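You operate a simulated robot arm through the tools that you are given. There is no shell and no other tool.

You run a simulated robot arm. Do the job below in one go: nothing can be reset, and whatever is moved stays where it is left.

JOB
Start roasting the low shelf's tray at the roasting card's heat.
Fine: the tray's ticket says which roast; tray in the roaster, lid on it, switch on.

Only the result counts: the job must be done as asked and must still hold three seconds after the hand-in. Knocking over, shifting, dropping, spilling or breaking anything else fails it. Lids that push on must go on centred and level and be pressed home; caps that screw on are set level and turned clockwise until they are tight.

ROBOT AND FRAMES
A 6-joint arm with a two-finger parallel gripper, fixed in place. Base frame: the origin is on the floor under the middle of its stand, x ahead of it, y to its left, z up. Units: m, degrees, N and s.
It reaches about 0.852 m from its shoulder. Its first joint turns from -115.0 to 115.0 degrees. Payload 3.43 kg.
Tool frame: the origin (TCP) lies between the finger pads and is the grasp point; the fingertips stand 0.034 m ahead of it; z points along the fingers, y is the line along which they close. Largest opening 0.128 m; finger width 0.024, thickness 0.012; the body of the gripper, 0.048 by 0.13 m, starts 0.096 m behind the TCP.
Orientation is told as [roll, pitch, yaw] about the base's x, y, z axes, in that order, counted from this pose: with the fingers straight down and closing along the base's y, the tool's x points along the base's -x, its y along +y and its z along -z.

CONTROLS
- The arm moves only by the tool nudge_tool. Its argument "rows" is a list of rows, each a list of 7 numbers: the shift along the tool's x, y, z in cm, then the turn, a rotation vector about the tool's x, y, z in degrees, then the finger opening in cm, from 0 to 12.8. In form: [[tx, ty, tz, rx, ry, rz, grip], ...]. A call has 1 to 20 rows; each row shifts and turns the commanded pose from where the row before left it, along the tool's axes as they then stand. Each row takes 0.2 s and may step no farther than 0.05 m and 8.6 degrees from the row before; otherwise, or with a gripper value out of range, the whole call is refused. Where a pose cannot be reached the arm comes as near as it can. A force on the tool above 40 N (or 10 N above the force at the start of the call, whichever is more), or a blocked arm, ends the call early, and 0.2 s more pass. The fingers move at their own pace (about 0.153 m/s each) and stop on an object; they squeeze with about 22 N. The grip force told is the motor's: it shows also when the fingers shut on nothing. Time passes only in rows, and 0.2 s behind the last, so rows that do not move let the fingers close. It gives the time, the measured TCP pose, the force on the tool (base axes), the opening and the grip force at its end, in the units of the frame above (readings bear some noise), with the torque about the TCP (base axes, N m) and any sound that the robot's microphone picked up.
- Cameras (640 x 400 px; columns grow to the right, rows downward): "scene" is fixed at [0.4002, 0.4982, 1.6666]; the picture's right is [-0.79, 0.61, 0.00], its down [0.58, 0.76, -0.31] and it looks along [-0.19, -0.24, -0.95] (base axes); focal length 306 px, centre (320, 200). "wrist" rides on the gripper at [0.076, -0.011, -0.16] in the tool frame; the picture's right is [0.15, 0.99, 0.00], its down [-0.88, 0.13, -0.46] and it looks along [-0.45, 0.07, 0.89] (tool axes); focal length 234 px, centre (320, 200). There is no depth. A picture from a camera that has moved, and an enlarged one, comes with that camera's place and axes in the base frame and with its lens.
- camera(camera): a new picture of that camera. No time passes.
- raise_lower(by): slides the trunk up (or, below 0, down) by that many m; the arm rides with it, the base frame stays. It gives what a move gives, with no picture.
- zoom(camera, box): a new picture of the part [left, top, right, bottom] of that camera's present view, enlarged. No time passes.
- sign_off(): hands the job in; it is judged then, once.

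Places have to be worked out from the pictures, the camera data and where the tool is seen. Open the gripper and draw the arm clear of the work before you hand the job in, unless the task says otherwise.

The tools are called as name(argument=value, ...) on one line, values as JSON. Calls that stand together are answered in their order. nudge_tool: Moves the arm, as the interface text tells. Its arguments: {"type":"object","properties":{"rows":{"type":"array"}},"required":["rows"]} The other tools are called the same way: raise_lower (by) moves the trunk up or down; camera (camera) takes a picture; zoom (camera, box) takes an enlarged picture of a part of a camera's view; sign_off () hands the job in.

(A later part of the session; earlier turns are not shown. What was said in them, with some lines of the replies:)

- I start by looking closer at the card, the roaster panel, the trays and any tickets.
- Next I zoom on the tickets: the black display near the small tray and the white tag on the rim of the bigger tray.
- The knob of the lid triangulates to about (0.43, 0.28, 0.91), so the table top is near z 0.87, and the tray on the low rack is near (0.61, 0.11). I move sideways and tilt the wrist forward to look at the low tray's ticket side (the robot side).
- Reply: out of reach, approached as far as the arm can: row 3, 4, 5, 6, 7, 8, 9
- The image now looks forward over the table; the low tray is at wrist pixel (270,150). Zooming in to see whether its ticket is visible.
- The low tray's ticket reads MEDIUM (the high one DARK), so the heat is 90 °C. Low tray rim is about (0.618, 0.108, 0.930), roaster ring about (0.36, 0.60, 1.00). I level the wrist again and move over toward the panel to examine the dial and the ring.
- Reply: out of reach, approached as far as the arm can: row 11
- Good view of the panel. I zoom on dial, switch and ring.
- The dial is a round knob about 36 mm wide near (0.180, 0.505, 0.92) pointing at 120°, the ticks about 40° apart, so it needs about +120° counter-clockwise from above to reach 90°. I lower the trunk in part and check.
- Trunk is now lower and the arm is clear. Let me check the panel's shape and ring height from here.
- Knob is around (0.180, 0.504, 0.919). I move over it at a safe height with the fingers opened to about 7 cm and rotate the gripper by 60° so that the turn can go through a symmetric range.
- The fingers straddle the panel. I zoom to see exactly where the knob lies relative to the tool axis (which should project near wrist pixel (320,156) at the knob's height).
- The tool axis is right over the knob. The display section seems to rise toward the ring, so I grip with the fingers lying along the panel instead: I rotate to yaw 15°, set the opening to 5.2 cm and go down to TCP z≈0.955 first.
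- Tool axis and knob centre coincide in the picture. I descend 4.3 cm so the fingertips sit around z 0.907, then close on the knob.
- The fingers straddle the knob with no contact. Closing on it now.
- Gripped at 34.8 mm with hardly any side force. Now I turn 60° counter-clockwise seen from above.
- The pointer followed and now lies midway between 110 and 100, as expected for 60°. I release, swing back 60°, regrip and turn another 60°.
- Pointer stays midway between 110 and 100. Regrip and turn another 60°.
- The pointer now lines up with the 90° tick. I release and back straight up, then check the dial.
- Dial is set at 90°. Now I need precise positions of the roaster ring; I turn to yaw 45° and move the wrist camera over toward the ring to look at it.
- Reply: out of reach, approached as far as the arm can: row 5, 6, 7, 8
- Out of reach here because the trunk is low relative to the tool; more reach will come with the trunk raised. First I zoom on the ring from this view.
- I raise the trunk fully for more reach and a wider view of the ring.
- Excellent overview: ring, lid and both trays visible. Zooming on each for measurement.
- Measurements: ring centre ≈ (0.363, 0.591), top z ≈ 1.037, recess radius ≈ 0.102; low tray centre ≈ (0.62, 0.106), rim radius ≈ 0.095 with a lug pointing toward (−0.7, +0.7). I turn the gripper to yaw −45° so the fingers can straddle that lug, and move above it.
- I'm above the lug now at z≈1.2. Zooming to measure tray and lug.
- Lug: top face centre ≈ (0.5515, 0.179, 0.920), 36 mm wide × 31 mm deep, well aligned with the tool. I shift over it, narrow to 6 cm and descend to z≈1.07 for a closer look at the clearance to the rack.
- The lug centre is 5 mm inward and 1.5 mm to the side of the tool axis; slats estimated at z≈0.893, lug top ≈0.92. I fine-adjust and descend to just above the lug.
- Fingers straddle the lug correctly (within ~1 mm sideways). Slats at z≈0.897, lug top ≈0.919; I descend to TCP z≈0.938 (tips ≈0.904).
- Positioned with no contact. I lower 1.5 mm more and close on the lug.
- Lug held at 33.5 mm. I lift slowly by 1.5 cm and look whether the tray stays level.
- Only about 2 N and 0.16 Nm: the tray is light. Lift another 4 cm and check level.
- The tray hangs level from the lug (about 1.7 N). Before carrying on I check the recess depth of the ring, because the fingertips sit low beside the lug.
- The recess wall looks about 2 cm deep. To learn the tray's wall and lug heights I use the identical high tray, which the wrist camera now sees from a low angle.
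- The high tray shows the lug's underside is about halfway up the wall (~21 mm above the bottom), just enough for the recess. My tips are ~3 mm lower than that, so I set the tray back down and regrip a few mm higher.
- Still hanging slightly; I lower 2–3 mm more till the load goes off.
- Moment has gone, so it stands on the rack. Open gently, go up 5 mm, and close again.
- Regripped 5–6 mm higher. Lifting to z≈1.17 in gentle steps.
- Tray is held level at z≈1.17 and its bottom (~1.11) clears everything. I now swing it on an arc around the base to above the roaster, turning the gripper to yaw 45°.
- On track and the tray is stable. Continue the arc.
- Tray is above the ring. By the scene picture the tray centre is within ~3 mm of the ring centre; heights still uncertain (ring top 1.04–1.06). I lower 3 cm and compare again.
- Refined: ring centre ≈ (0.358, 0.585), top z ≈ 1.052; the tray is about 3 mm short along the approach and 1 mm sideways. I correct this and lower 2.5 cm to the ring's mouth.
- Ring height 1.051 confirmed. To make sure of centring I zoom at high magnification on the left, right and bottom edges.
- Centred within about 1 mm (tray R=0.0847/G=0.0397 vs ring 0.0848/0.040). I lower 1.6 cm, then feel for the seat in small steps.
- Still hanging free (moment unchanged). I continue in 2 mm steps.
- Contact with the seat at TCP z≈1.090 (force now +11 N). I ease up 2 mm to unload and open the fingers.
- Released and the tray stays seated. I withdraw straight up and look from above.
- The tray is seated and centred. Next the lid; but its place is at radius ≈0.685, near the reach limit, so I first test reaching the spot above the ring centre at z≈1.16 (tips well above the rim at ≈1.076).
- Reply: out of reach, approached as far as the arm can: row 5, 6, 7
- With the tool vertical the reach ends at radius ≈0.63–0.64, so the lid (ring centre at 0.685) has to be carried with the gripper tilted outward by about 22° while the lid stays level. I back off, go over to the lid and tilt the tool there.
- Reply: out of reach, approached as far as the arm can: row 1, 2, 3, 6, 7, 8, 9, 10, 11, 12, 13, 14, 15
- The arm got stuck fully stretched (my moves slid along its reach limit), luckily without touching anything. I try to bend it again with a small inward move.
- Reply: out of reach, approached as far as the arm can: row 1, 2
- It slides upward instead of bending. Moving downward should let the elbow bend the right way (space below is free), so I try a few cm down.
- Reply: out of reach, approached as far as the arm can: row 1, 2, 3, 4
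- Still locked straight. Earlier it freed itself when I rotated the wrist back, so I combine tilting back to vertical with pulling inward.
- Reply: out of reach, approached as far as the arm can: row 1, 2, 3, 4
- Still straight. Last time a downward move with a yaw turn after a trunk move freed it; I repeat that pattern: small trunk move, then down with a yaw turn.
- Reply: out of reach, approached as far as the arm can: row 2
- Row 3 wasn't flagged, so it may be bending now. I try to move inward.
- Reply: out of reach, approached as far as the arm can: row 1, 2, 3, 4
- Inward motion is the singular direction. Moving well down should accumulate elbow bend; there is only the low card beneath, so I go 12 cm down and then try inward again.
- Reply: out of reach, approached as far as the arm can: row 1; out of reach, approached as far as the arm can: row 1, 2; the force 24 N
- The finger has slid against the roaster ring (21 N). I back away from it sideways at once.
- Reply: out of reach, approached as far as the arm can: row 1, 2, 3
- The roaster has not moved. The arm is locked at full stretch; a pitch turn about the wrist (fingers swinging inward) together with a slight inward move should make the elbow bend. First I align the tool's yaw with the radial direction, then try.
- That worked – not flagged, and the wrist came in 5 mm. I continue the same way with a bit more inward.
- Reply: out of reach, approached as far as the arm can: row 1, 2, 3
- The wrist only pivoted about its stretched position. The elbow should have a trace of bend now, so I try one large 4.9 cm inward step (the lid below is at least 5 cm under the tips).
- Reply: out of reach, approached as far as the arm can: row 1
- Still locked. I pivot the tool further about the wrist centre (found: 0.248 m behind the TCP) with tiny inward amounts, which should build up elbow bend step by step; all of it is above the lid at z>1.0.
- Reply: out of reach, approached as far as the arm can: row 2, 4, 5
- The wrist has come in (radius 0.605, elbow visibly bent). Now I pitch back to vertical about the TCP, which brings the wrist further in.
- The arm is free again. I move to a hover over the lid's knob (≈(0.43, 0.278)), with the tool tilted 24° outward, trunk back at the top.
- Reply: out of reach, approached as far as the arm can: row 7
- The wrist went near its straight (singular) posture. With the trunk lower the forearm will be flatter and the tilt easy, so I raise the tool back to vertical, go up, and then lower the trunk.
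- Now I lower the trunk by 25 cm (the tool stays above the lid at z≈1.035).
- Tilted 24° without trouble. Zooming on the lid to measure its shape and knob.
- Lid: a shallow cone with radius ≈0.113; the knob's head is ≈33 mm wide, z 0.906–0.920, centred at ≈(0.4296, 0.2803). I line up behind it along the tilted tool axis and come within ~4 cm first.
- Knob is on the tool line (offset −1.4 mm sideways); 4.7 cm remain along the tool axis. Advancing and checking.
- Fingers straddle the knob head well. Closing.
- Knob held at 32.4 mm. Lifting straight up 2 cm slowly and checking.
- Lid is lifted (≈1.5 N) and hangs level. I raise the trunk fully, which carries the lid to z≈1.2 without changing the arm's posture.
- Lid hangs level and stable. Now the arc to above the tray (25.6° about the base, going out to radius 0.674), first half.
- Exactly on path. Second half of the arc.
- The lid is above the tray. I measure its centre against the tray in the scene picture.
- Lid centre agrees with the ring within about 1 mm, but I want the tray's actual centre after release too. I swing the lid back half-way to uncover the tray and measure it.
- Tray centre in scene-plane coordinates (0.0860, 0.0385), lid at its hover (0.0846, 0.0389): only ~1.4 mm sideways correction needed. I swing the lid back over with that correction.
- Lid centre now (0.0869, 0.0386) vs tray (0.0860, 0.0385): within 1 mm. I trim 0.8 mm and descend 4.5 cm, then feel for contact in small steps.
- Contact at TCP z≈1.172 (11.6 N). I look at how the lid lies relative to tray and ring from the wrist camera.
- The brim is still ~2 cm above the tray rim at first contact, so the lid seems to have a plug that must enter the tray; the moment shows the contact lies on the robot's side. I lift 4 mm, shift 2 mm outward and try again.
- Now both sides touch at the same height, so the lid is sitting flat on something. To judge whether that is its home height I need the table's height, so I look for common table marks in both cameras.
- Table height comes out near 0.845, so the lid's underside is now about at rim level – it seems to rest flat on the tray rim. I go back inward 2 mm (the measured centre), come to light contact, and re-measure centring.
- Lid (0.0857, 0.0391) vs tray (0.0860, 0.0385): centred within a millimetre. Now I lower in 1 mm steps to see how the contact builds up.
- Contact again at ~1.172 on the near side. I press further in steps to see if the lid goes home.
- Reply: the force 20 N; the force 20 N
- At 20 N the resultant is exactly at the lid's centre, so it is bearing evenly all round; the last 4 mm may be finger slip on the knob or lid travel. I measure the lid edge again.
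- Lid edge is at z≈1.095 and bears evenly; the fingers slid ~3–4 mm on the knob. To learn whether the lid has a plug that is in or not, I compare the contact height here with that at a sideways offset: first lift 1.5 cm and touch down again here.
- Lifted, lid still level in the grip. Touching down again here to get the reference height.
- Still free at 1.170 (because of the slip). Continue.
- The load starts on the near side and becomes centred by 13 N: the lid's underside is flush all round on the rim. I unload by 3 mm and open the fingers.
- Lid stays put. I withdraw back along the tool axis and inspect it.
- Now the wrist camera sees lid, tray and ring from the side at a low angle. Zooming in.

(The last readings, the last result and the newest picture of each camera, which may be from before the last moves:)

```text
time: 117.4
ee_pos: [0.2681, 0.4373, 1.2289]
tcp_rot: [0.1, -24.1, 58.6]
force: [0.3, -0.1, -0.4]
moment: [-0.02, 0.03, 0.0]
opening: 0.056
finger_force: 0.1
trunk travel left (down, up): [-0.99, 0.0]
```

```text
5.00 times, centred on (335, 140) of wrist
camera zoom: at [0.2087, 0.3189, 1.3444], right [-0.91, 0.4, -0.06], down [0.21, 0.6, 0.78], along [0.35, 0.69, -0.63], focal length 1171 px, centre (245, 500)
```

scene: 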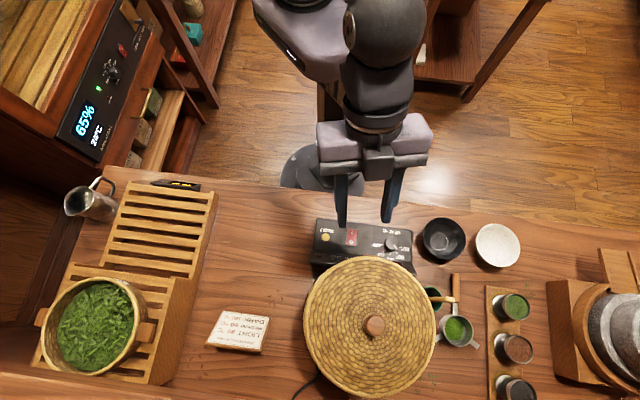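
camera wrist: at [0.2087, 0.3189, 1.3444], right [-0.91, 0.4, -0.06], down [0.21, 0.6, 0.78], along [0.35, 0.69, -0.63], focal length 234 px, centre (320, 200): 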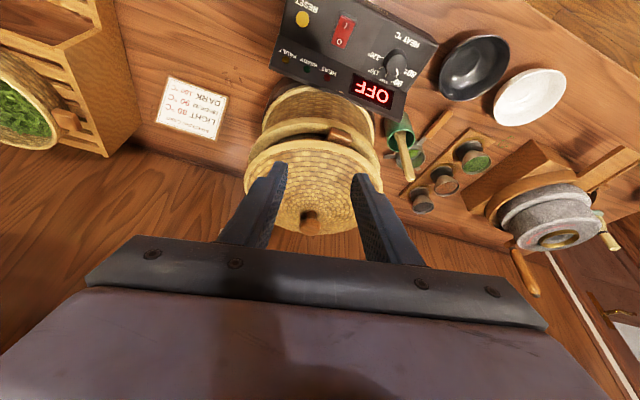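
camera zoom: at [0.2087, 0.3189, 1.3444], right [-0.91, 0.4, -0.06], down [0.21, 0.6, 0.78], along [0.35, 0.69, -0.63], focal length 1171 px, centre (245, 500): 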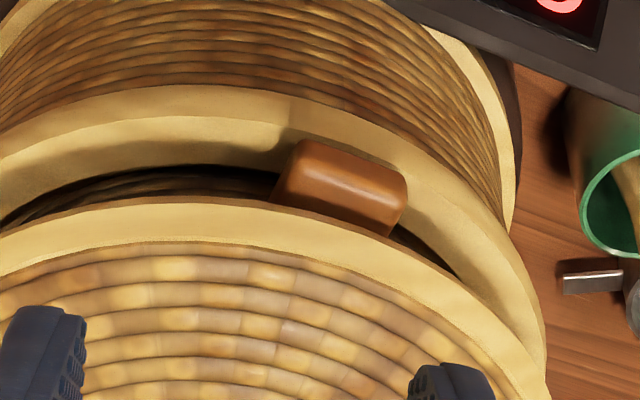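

The lid sits level on the tray with the lug and tray wall visible underneath. To be sure it is fully down I look at the joint from nearly horizontal: raise the tool, lower the trunk, tilt more.

nudge_tool(rows=[[-1.64, 0, -3.66, 0, 0, 0, 5.6], [-1.64, 0, -3.66, 0, 0, 0, 5.6], [-1.64, 0, -3.66, 0, 0, 0, 5.6], [-1.64, 0, -3.66, 0, 0, 0, 5.6], [-1.64, 0, -3.66, 0, 0, 0, 5.6], [0, 0, 0, 0, 0, 0, 5.6]])

raise_lower(by=-0.36)

nudge_tool(rows=[[0, 0, 0, 0, -7, 0, 5.6], [0, 0, 0, 0, -7, 0, 5.6], [0, 0, 0, 0, -7, 0, 5.6], [0, 0, 0, 0, 0, 0, 5.6]])

camera(camera="wrist")

```text
time: 118.8
ee_pos: [0.267, 0.4402, 1.4309]
tcp_rot: [0.0, -24.2, 58.4]
force: [0.3, -1.2, -0.5]
moment: [0.01, 0.01, -0.01]
opening: 0.0559
finger_force: 0.1
trunk travel left (down, up): [-0.99, 0.0]
```

```text
time: 122.3
ee_pos: [0.2664, 0.4385, 1.0703]
tcp_rot: [0.1, -24.1, 58.5]
force: [0.2, 0.4, -0.8]
moment: [0.01, -0.02, 0.01]
opening: 0.0562
finger_force: 0.0
trunk travel left (down, up): [-0.63, 0.36]
```

```text
time: 123.3
ee_pos: [0.2668, 0.4404, 1.0703]
tcp_rot: [0.0, -45.3, 58.4]
force: [-0.3, -0.5, 0.6]
moment: [-0.01, 0.02, -0.02]
opening: 0.0561
finger_force: 0.1
trunk travel left (down, up): [-0.63, 0.36]
```

```text
taken
camera wrist: at [0.189, 0.2925, 1.1292], right [-0.9, 0.43, -0.1], down [0.04, 0.32, 0.95], along [0.44, 0.84, -0.31], focal length 234 px, centre (320, 200)
```

wrist: 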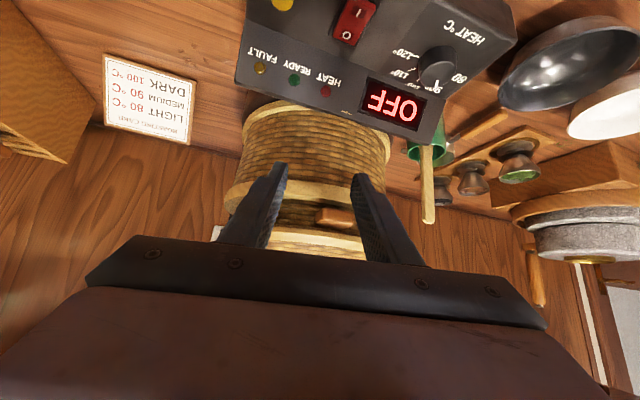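

Nearly side-on view. Zooming in on the joint between tray and lid.

zoom(camera="wrist", box=[260, 180, 380, 260])

zoom(camera="wrist", box=[210, 90, 400, 260])

```text
5.00 times, centred on (320, 220) of wrist
camera zoom: at [0.189, 0.2925, 1.1292], right [-0.9, 0.43, -0.1], down [0.04, 0.32, 0.95], along [0.44, 0.84, -0.31], focal length 1171 px, centre (320, 100)
```

zoom: 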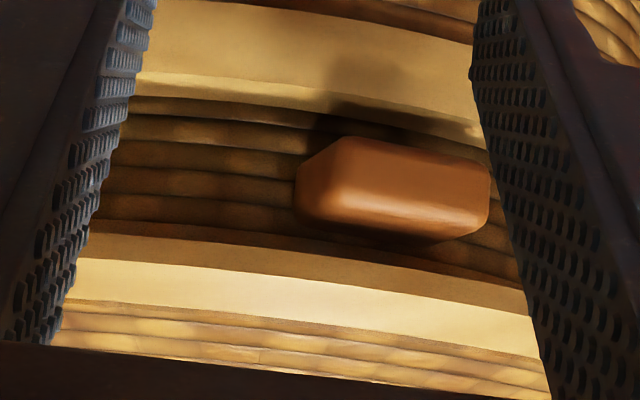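

```text
2.35 times, centred on (305, 175) of wrist
camera zoom: at [0.189, 0.2925, 1.1292], right [-0.9, 0.43, -0.1], down [0.04, 0.32, 0.95], along [0.44, 0.84, -0.31], focal length 551 px, centre (355, 259)
```

zoom: 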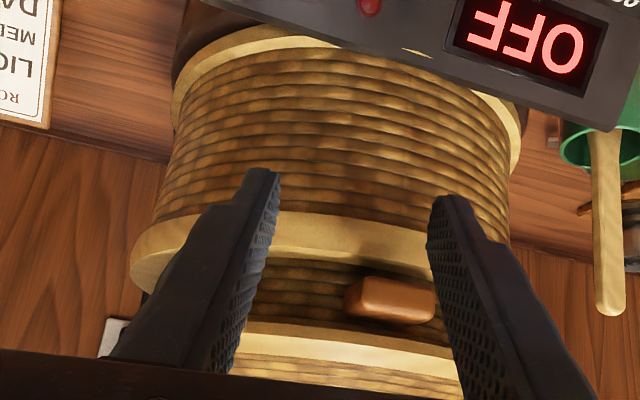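

The lid's lower edge sits right at rim level (just above the lug), flush all round, and it is level and centred – it is home. Now the switch: zoom in to see the rocker.

zoom(camera="wrist", box=[310, 0, 400, 60])

zoom(camera="scene", box=[332, 222, 372, 252])

zoom(camera="scene", box=[300, 205, 430, 285])

```text
6.67 times, centred on (355, 30) of wrist
camera zoom: at [0.189, 0.2925, 1.1292], right [-0.9, 0.43, -0.1], down [0.04, 0.32, 0.95], along [0.44, 0.84, -0.31], focal length 1561 px, centre (87, 1333)
```

zoom: 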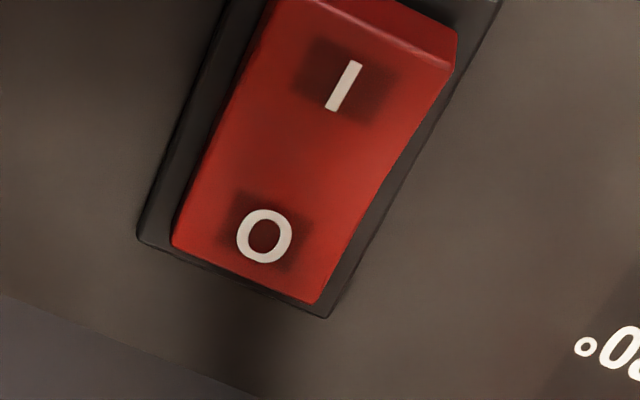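

```text
13.33 times, centred on (352, 237) of scene
camera zoom: at [0.4002, 0.4982, 1.6666], right [-0.79, 0.61, 0.0], down [0.58, 0.76, -0.31], along [-0.19, -0.24, -0.95], focal length 4077 px, centre (-107, -293)
```

zoom: 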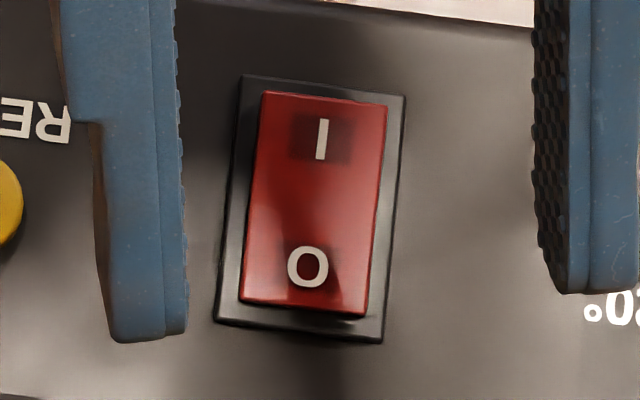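

```text
4.92 times, centred on (365, 245) of scene
camera zoom: at [0.4002, 0.4982, 1.6666], right [-0.79, 0.61, 0.0], down [0.58, 0.76, -0.31], along [-0.19, -0.24, -0.95], focal length 1505 px, centre (98, -22)
```

zoom: 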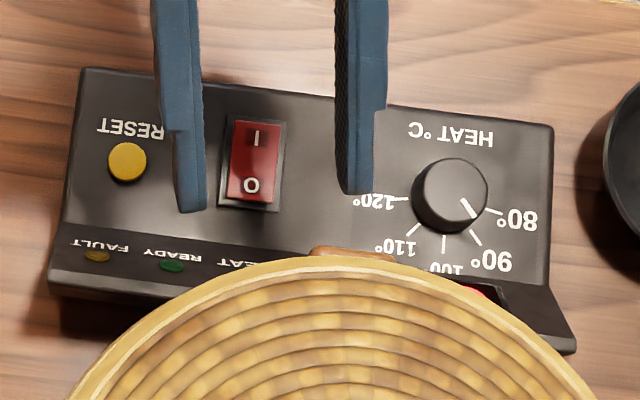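

The rocker's "I" half (robot side) stands up, "O" is pressed. I'll press "I" (≈(0.239, 0.424)) with the edge of the closed fingertips: set tilt back to 24°, yaw 45°, close the fingers and move above it at z≈1.0.

nudge_tool(rows=[[0, 0, 0, 0, 7.1, 0, 5], [0, 0, 0, 0, 7.1, 0, 3], [0, 0, 0, 0, 7.1, 0, 1], [0, 0, 0, 2.735, 0, 6.116, 0], [0, 0, 0, 2.735, 0, 6.116, 0], [3.02, 0.405, 2.485, 0, 0, 0, 0], [3.02, 0.405, 2.485, 0, 0, 0, 0], [0, 0, 0, 0, 0, 0, 0]])

camera(camera="wrist")

zoom(camera="wrist", box=[240, 60, 400, 210])

zoom(camera="scene", box=[300, 190, 420, 280])

```text
time: 125.1
ee_pos: [0.2384, 0.4204, 1.0009]
tcp_rot: [-0.2, -23.9, 45.1]
force: [0.6, 0.2, 0.0]
moment: [-0.01, 0.0, 0.01]
opening: 0.0002
finger_force: 21.8
trunk travel left (down, up): [-0.63, 0.36]
```

```text
taken
camera wrist: at [0.151, 0.3182, 1.117], right [-0.79, 0.6, -0.06], down [0.35, 0.53, 0.77], along [0.5, 0.59, -0.63], focal length 234 px, centre (320, 200)
```

wrist: 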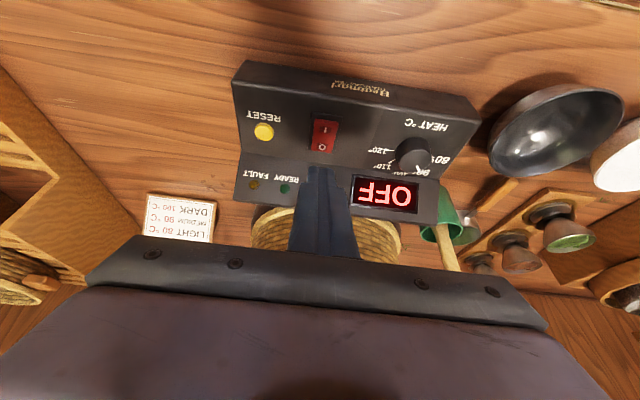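

```text
2.67 times, centred on (320, 135) of wrist
camera zoom: at [0.151, 0.3182, 1.117], right [-0.79, 0.6, -0.06], down [0.35, 0.53, 0.77], along [0.5, 0.59, -0.63], focal length 624 px, centre (320, 373)
```

zoom: 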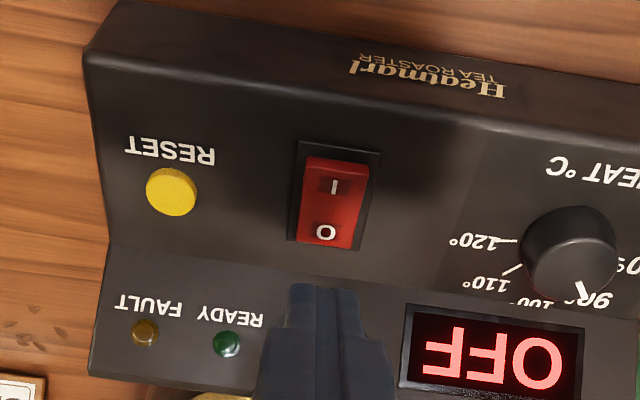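

```text
4.44 times, centred on (360, 235) of scene
camera zoom: at [0.4002, 0.4982, 1.6666], right [-0.79, 0.61, 0.0], down [0.58, 0.76, -0.31], along [-0.19, -0.24, -0.95], focal length 1359 px, centre (142, 44)
```

zoom: 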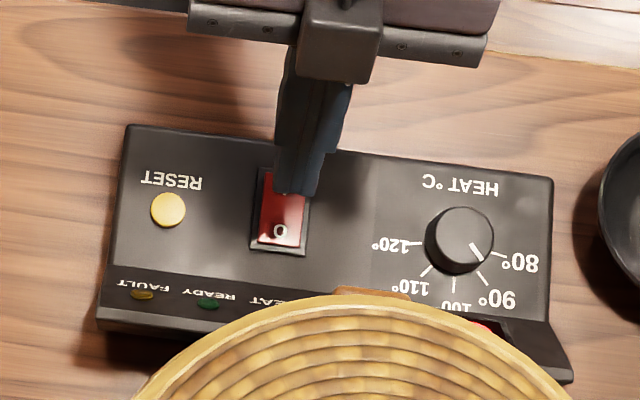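

Target computed: rocker "I" end at n≈0.461–0.471 along the approach, tool edge at 0.469 – good; 2 mm sideways trim. I go down 4 cm, then press in small steps.

nudge_tool(rows=[[0.81, 0.2, 1.83, 0, 0, 0, 0], [0.81, 0, 1.83, 0, 0, 0, 0], [0, 0, 0, 0, 0, 0, 0]])

zoom(camera="wrist", box=[250, 80, 390, 210])

zoom(camera="scene", box=[320, 200, 390, 260])

```text
time: 125.9
ee_pos: [0.2352, 0.4221, 0.9615]
tcp_rot: [-0.1, -23.8, 45.1]
force: [-0.2, 0.9, -0.1]
moment: [0.02, -0.04, -0.04]
opening: 0.0001
finger_force: 21.9
trunk travel left (down, up): [-0.63, 0.36]
```

```text
3.08 times, centred on (320, 145) of wrist
camera zoom: at [0.1487, 0.3207, 1.0767], right [-0.79, 0.6, -0.06], down [0.35, 0.53, 0.77], along [0.5, 0.59, -0.63], focal length 720 px, centre (320, 369)
```

zoom: 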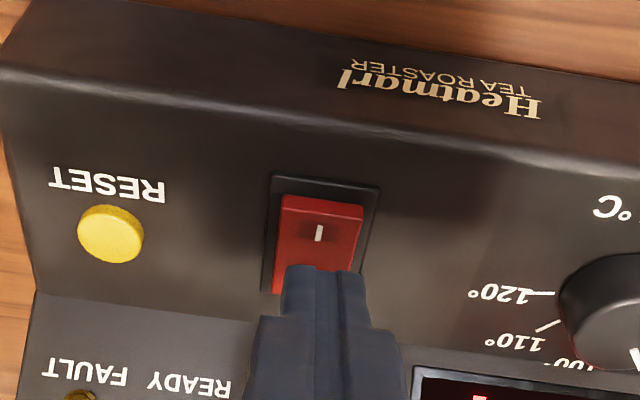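

```text
6.67 times, centred on (355, 230) of scene
camera zoom: at [0.4002, 0.4982, 1.6666], right [-0.79, 0.61, 0.0], down [0.58, 0.76, -0.31], along [-0.19, -0.24, -0.95], focal length 2038 px, centre (87, 0)
```

zoom: 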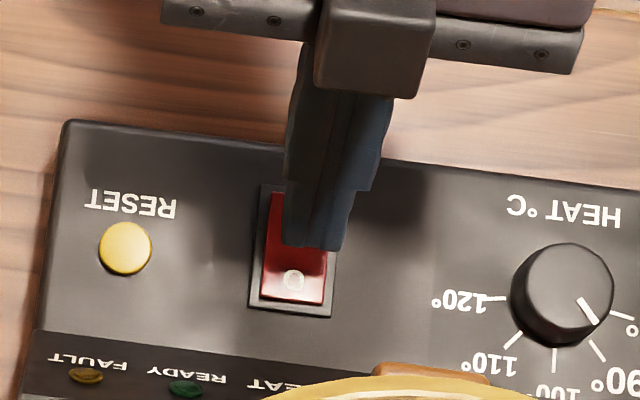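

Lateral alignment is good; I shift 4 mm toward the "I" end for leverage, then press down in 3 mm steps watching force and sound.

nudge_tool(rows=[[0.366, 0, -0.162, 0, 0, 0, 0], [0.122, 0, 0.274, 0, 0, 0, 0], [0, 0, 0, 0, 0, 0, 0]])

nudge_tool(rows=[[0.122, 0, 0.274, 0, 0, 0, 0], [0, 0, 0, 0, 0, 0, 0]])

nudge_tool(rows=[[0.122, 0, 0.274, 0, 0, 0, 0], [0, 0, 0, 0, 0, 0, 0]])

zoom(camera="wrist", box=[250, 80, 390, 210])

```text
time: 126.7
ee_pos: [0.2321, 0.4196, 0.9575]
tcp_rot: [-0.1, -23.8, 45.1]
force: [0.4, 0.7, 0.2]
moment: [-0.02, 0.01, -0.01]
opening: 0.0
finger_force: 22.3
trunk travel left (down, up): [-0.63, 0.36]
```

```text
time: 127.3
ee_pos: [0.2322, 0.4196, 0.9542]
tcp_rot: [-0.1, -23.8, 45.2]
force: [0.1, 0.2, 0.3]
moment: [0.01, -0.01, 0.04]
opening: 0.0
finger_force: 22.2
trunk travel left (down, up): [-0.63, 0.36]
```

```text
time: 127.9
ee_pos: [0.2322, 0.419, 0.9526]
tcp_rot: [-0.1, -23.8, 45.0]
force: [-0.6, -0.2, -0.6]
moment: [-0.01, 0.0, -0.01]
opening: 0.0
finger_force: 21.8
trunk travel left (down, up): [-0.63, 0.36]
```

```text
3.08 times, centred on (320, 145) of wrist
camera zoom: at [0.1455, 0.3168, 1.0675], right [-0.79, 0.6, -0.06], down [0.35, 0.53, 0.77], along [0.5, 0.59, -0.63], focal length 720 px, centre (320, 369)
```

zoom: 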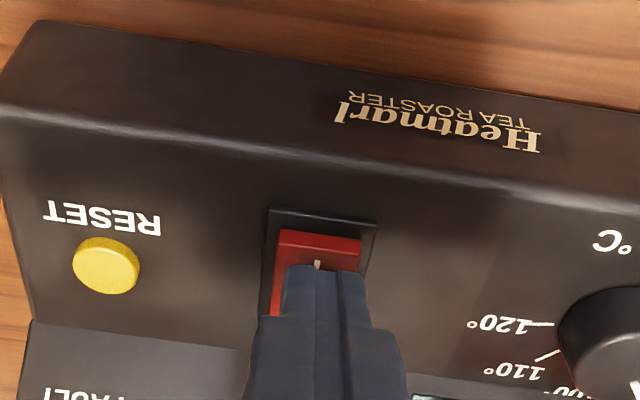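

Tip now just above the "I" mark, still no contact. Continue pressing in small steps.

nudge_tool(rows=[[0.122, 0, 0.274, 0, 0, 0, 0], [0, 0, 0, 0, 0, 0, 0]])

nudge_tool(rows=[[0.082, 0, 0.182, 0, 0, 0, 0], [0, 0, 0, 0, 0, 0, 0]])

nudge_tool(rows=[[0.082, 0, 0.182, 0, 0, 0, 0], [0, 0, 0, 0, 0, 0, 0]])

zoom(camera="wrist", box=[250, 80, 390, 210])

```text
time: 128.5
ee_pos: [0.2326, 0.4198, 0.949]
tcp_rot: [-0.1, -23.8, 45.0]
force: [-0.9, -1.1, 1.6]
moment: [0.0, 0.03, -0.04]
opening: 0.0
finger_force: 22.1
trunk travel left (down, up): [-0.63, 0.36]
```

```text
time: 129.1
ee_pos: [0.2315, 0.4193, 0.9463]
tcp_rot: [-0.1, -23.7, 45.1]
force: [0.0, -0.3, 0.5]
moment: [0.02, -0.01, -0.02]
opening: 0.0003
finger_force: 22.6
trunk travel left (down, up): [-0.63, 0.36]
```

```text
time: 129.7
ee_pos: [0.2322, 0.4198, 0.9443]
tcp_rot: [-0.1, -23.8, 45.1]
force: [0.1, 0.0, 0.8]
moment: [0.0, 0.01, -0.03]
opening: 0.0
finger_force: 21.8
trunk travel left (down, up): [-0.63, 0.36]
```

```text
3.08 times, centred on (320, 145) of wrist
camera zoom: at [0.1458, 0.3179, 1.0607], right [-0.79, 0.6, -0.06], down [0.35, 0.53, 0.77], along [0.5, 0.59, -0.63], focal length 720 px, centre (320, 369)
```

zoom: 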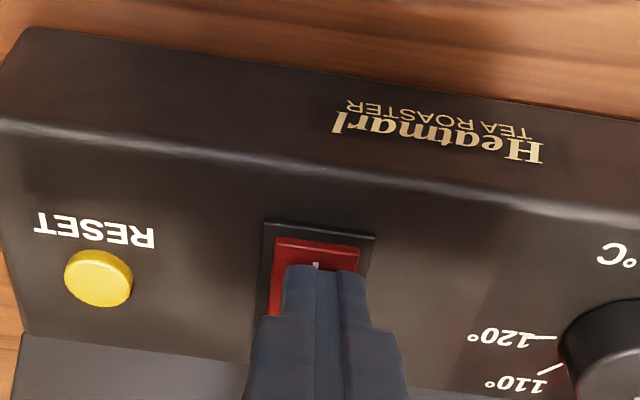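

Light contact; the rocker appears to be giving way. Continue down.

nudge_tool(rows=[[0.082, 0, 0.182, 0, 0, 0, 0], [0, 0, 0, 0, 0, 0, 0]])

nudge_tool(rows=[[0.082, 0, 0.182, 0, 0, 0, 0], [0, 0, 0, 0, 0, 0, 0]])

nudge_tool(rows=[[0.082, 0, 0.182, 0, 0, 0, 0], [0, 0, 0, 0, 0, 0, 0]])

camera(camera="wrist")

zoom(camera="scene", box=[300, 200, 420, 280])

```text
time: 130.3
ee_pos: [0.2328, 0.4198, 0.9447]
tcp_rot: [0.0, -24.1, 45.0]
force: [0.7, -2.0, 11.4]
moment: [-0.07, -0.05, -0.05]
opening: 0.0
finger_force: 22.1
trunk travel left (down, up): [-0.63, 0.36]
```

```text
time: 130.9
ee_pos: [0.2306, 0.4193, 0.9446]
tcp_rot: [0.2, -24.3, 45.0]
force: [2.9, -0.4, 26.3]
moment: [0.07, -0.18, -0.13]
opening: 0.0
finger_force: 22.4
trunk travel left (down, up): [-0.63, 0.36]
```

```text
time: 131.5
ee_pos: [0.2324, 0.4206, 0.9449]
tcp_rot: [0.2, -24.5, 45.0]
force: [7.2, -3.9, 36.4]
moment: [-0.07, -0.39, 0.03]
opening: 0.0002
finger_force: 22.2
trunk travel left (down, up): [-0.63, 0.36]
```

```text
taken
camera wrist: at [0.145, 0.3159, 1.0585], right [-0.79, 0.6, -0.06], down [0.34, 0.52, 0.78], along [0.5, 0.6, -0.62], focal length 234 px, centre (320, 200)
```

wrist: 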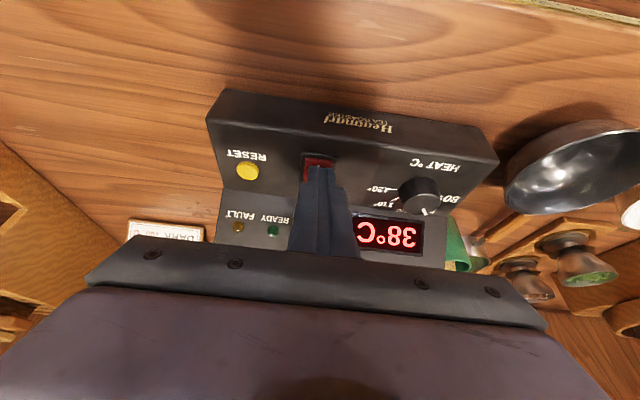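

```text
5.00 times, centred on (360, 240) of scene
camera zoom: at [0.4002, 0.4982, 1.6666], right [-0.79, 0.61, 0.0], down [0.58, 0.76, -0.31], along [-0.19, -0.24, -0.95], focal length 1529 px, centre (120, 0)
```

zoom: 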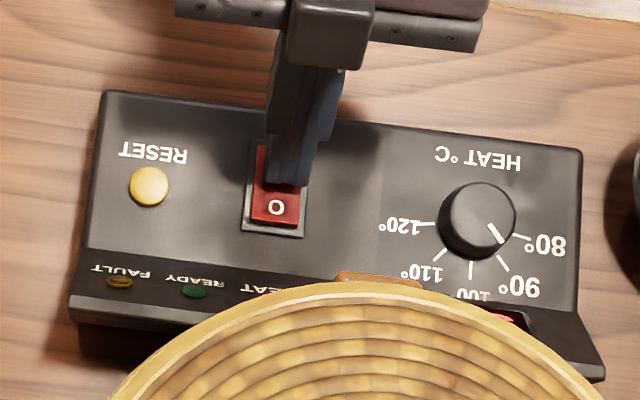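

The display changed from OFF to 38 °C: the roaster is on. I lift off straight up and check the panel.

nudge_tool(rows=[[-0.41, 0, -0.914, 0, 0, 0, 0], [-0.81, 0, -1.83, 0, 0, 0, 0], [-1.22, 0, -2.74, 0, 0, 0, 0], [-1.62, 0, -3.66, 0, 0, 0, 0], [3, 0, -2, 0, 0, 0, 0], [0, 0, 0, 0, 0, 0, 0]])

camera(camera="wrist")

zoom(camera="wrist", box=[200, 60, 460, 230])

camera(camera="scene")

```text
time: 132.9
ee_pos: [0.2041, 0.3949, 1.046]
tcp_rot: [-0.2, -23.8, 45.1]
force: [-0.5, 0.1, 0.0]
moment: [0.02, -0.01, 0.03]
opening: 0.0001
finger_force: 21.4
trunk travel left (down, up): [-0.63, 0.36]
```

```text
taken
camera wrist: at [0.1182, 0.2935, 1.1625], right [-0.79, 0.6, -0.06], down [0.35, 0.53, 0.77], along [0.5, 0.59, -0.63], focal length 234 px, centre (320, 200)
```

wrist: 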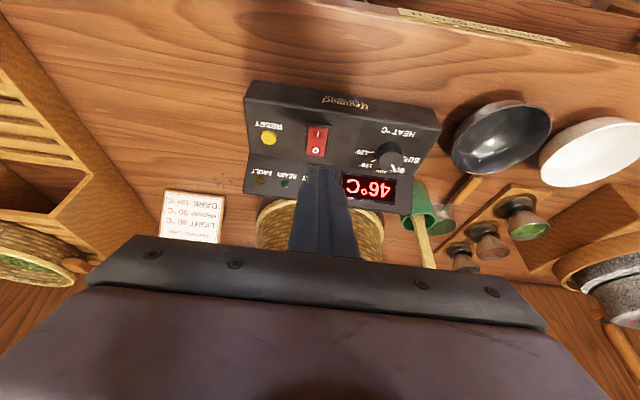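

```text
2.35 times, centred on (330, 145) of wrist
camera zoom: at [0.1182, 0.2935, 1.1625], right [-0.79, 0.6, -0.06], down [0.35, 0.53, 0.77], along [0.5, 0.59, -0.63], focal length 551 px, centre (296, 329)
```

zoom: 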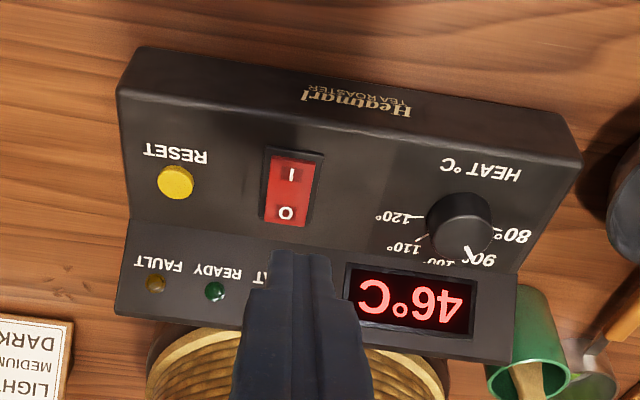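

```text
taken
```

scene: 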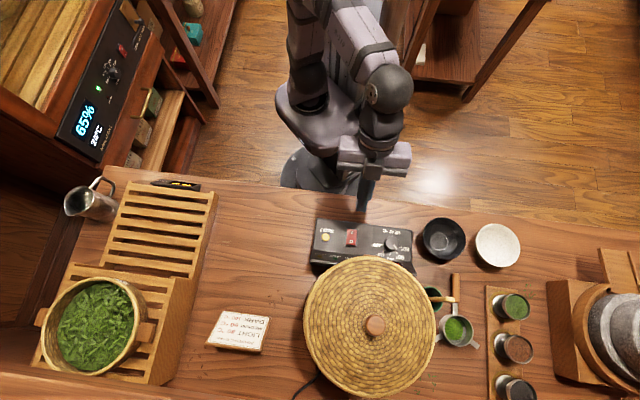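

Switch is on "I", display 46 °C and rising, dial on 90°, no fault light. I draw the arm back and up, open the gripper and watch the panel for a moment.

nudge_tool(rows=[[-1.62, 0, -3.66, 0, 0, 0, 2], [-1.62, 0, -3.66, 0, 0, 0, 4], [-1.62, 0, -3.66, 0, 0, 0, 6], [-1.62, 0, -3.66, 0, 0, 0, 8], [0, 0, 0, 0, 0, 0, 8], [0, 0, 0, 0, 0, 0, 8], [0, 0, 0, 0, 0, 0, 8], [0, 0, 0, 0, 0, 0, 8], [0, 0, 0, 0, 0, 0, 8], [0, 0, 0, 0, 0, 0, 8]])

camera(camera="wrist")

zoom(camera="wrist", box=[220, 100, 440, 250])

zoom(camera="scene", box=[290, 200, 450, 400])

```text
time: 135.1
ee_pos: [0.2073, 0.3963, 1.2049]
tcp_rot: [0.0, -23.8, 45.1]
force: [-0.4, 0.3, -0.6]
moment: [0.01, -0.03, 0.03]
opening: 0.0798
finger_force: 0.1
trunk travel left (down, up): [-0.63, 0.36]
```

```text
taken
camera wrist: at [0.1209, 0.2937, 1.3209], right [-0.79, 0.6, -0.06], down [0.35, 0.53, 0.77], along [0.5, 0.59, -0.63], focal length 234 px, centre (320, 200)
```

wrist: 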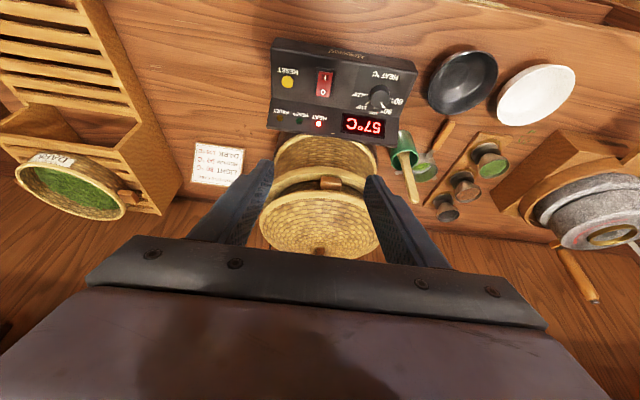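

```text
2.67 times, centred on (330, 175) of wrist
camera zoom: at [0.1209, 0.2937, 1.3209], right [-0.79, 0.6, -0.06], down [0.35, 0.53, 0.77], along [0.5, 0.59, -0.63], focal length 624 px, centre (293, 267)
```

zoom: 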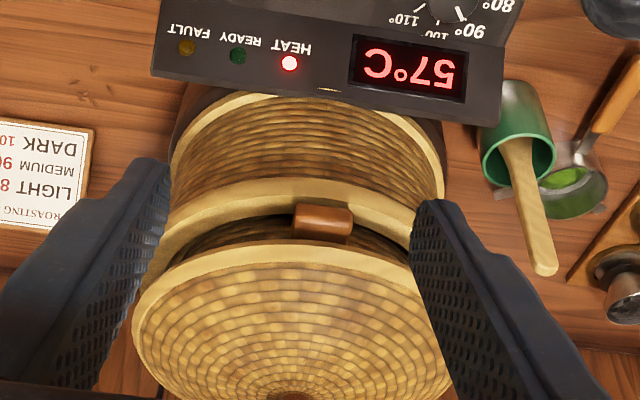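

```text
2.00 times, centred on (370, 300) of scene
camera zoom: at [0.4002, 0.4982, 1.6666], right [-0.79, 0.61, 0.0], down [0.58, 0.76, -0.31], along [-0.19, -0.24, -0.95], focal length 612 px, centre (220, 0)
```

zoom: 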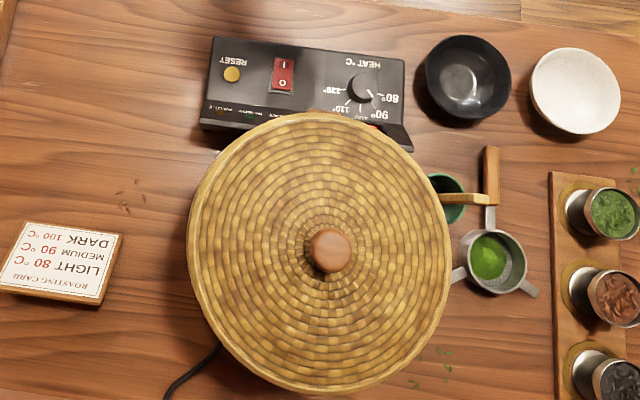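

HEAT light on, 57 °C and climbing. I wait with the arm clear to see that it regulates at 90 °C without a fault.

nudge_tool(rows=[[0, 0, 0, 0, 0, 0, 8], [0, 0, 0, 0, 0, 0, 8], [0, 0, 0, 0, 0, 0, 8], [0, 0, 0, 0, 0, 0, 8], [0, 0, 0, 0, 0, 0, 8], [0, 0, 0, 0, 0, 0, 8], [0, 0, 0, 0, 0, 0, 8], [0, 0, 0, 0, 0, 0, 8], [0, 0, 0, 0, 0, 0, 8], [0, 0, 0, 0, 0, 0, 8], [0, 0, 0, 0, 0, 0, 8], [0, 0, 0, 0, 0, 0, 8], [0, 0, 0, 0, 0, 0, 8], [0, 0, 0, 0, 0, 0, 8], [0, 0, 0, 0, 0, 0, 8], [0, 0, 0, 0, 0, 0, 8], [0, 0, 0, 0, 0, 0, 8], [0, 0, 0, 0, 0, 0, 8], [0, 0, 0, 0, 0, 0, 8], [0, 0, 0, 0, 0, 0, 8]])

nudge_tool(rows=[[0, 0, 0, 0, 0, 0, 8], [0, 0, 0, 0, 0, 0, 8], [0, 0, 0, 0, 0, 0, 8], [0, 0, 0, 0, 0, 0, 8], [0, 0, 0, 0, 0, 0, 8], [0, 0, 0, 0, 0, 0, 8], [0, 0, 0, 0, 0, 0, 8], [0, 0, 0, 0, 0, 0, 8], [0, 0, 0, 0, 0, 0, 8], [0, 0, 0, 0, 0, 0, 8], [0, 0, 0, 0, 0, 0, 8], [0, 0, 0, 0, 0, 0, 8], [0, 0, 0, 0, 0, 0, 8], [0, 0, 0, 0, 0, 0, 8], [0, 0, 0, 0, 0, 0, 8], [0, 0, 0, 0, 0, 0, 8], [0, 0, 0, 0, 0, 0, 8], [0, 0, 0, 0, 0, 0, 8], [0, 0, 0, 0, 0, 0, 8], [0, 0, 0, 0, 0, 0, 8]])

zoom(camera="wrist", box=[250, 30, 430, 180])

```text
time: 139.3
ee_pos: [0.2079, 0.396, 1.205]
tcp_rot: [-0.1, -23.8, 45.0]
force: [0.1, -0.5, 0.4]
moment: [-0.02, 0.0, 0.03]
opening: 0.0802
finger_force: 0.1
trunk travel left (down, up): [-0.63, 0.36]
```

```text
time: 143.5
ee_pos: [0.2083, 0.3959, 1.2044]
tcp_rot: [-0.2, -23.8, 45.2]
force: [-0.4, 0.4, 0.6]
moment: [-0.03, -0.02, -0.01]
opening: 0.0801
finger_force: 0.0
trunk travel left (down, up): [-0.63, 0.36]
```

```text
2.67 times, centred on (340, 105) of wrist
camera zoom: at [0.1209, 0.2938, 1.3209], right [-0.79, 0.6, -0.06], down [0.35, 0.53, 0.77], along [0.5, 0.59, -0.63], focal length 624 px, centre (267, 453)
```

zoom: 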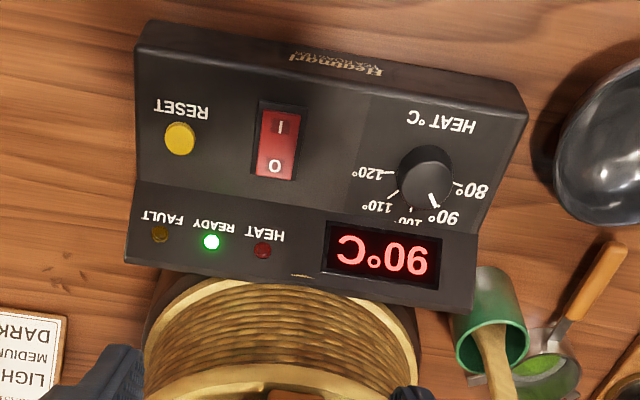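

It has reached 90 °C with READY lit and no fault. I raise the arm further clear and take a last look before handing in.

raise_lower(by=0.15)

camera(camera="scene")

zoom(camera="wrist", box=[230, 60, 410, 230])

```text
time: 145.2
ee_pos: [0.2076, 0.3956, 1.3542]
tcp_rot: [0.0, -23.8, 45.1]
force: [-0.1, 0.1, -0.1]
moment: [0.01, -0.04, 0.02]
opening: 0.0799
finger_force: 0.0
trunk travel left (down, up): [-0.78, 0.21]
```

```text
taken
```

scene: 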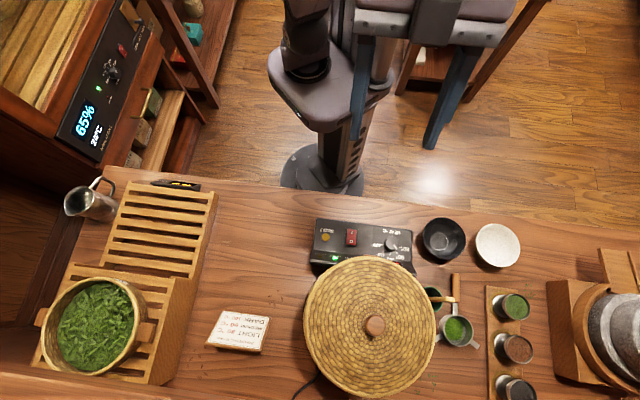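

```text
2.35 times, centred on (320, 145) of wrist
camera zoom: at [0.1209, 0.2939, 1.4709], right [-0.79, 0.6, -0.06], down [0.35, 0.53, 0.77], along [0.5, 0.59, -0.63], focal length 551 px, centre (320, 329)
```

zoom: 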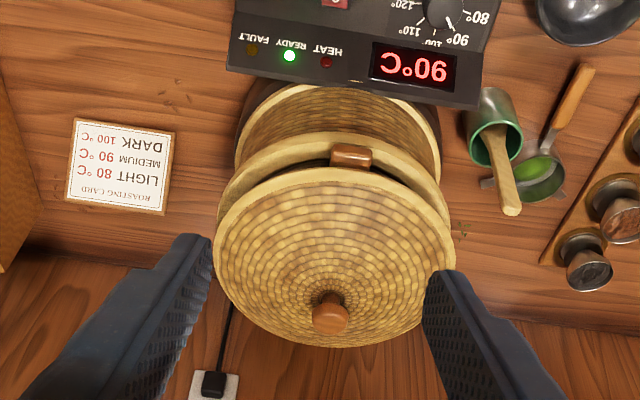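

Everything is in place: the MEDIUM tray from the low shelf is in the roaster, the lid is level and centred on it, the dial is at 90 °C, the switch is on and READY is lit. Nothing else looks moved, and the arm is clear with the gripper open. I hand the job in.

sign_off()

```text
The job is handed in.
```

The low shelf's tray is roasting at 90 °C. Its ticket reads MEDIUM, which the roasting card lists as 90 °C.

- **Tray:** it is seated in the roaster, centred to within about 1 to 2 mm.
- **Lid:** it rests level and centred on the tray rim, and I pressed it down with about 20 N. I judged it fully seated from the camera views and contact forces, because the rim itself is hidden under the lid.
- **Heat and switch:** the dial is at 90 and the switch is on. At hand-in the display read 90 °C with the READY light on and no fault.

While I was freeing the arm after it locked at full stretch, a finger pushed against the roaster ring with about 21 N. The camera showed no movement of the roaster, and nothing else on the table looks shifted.

The gripper is open and the arm is clear of the work.
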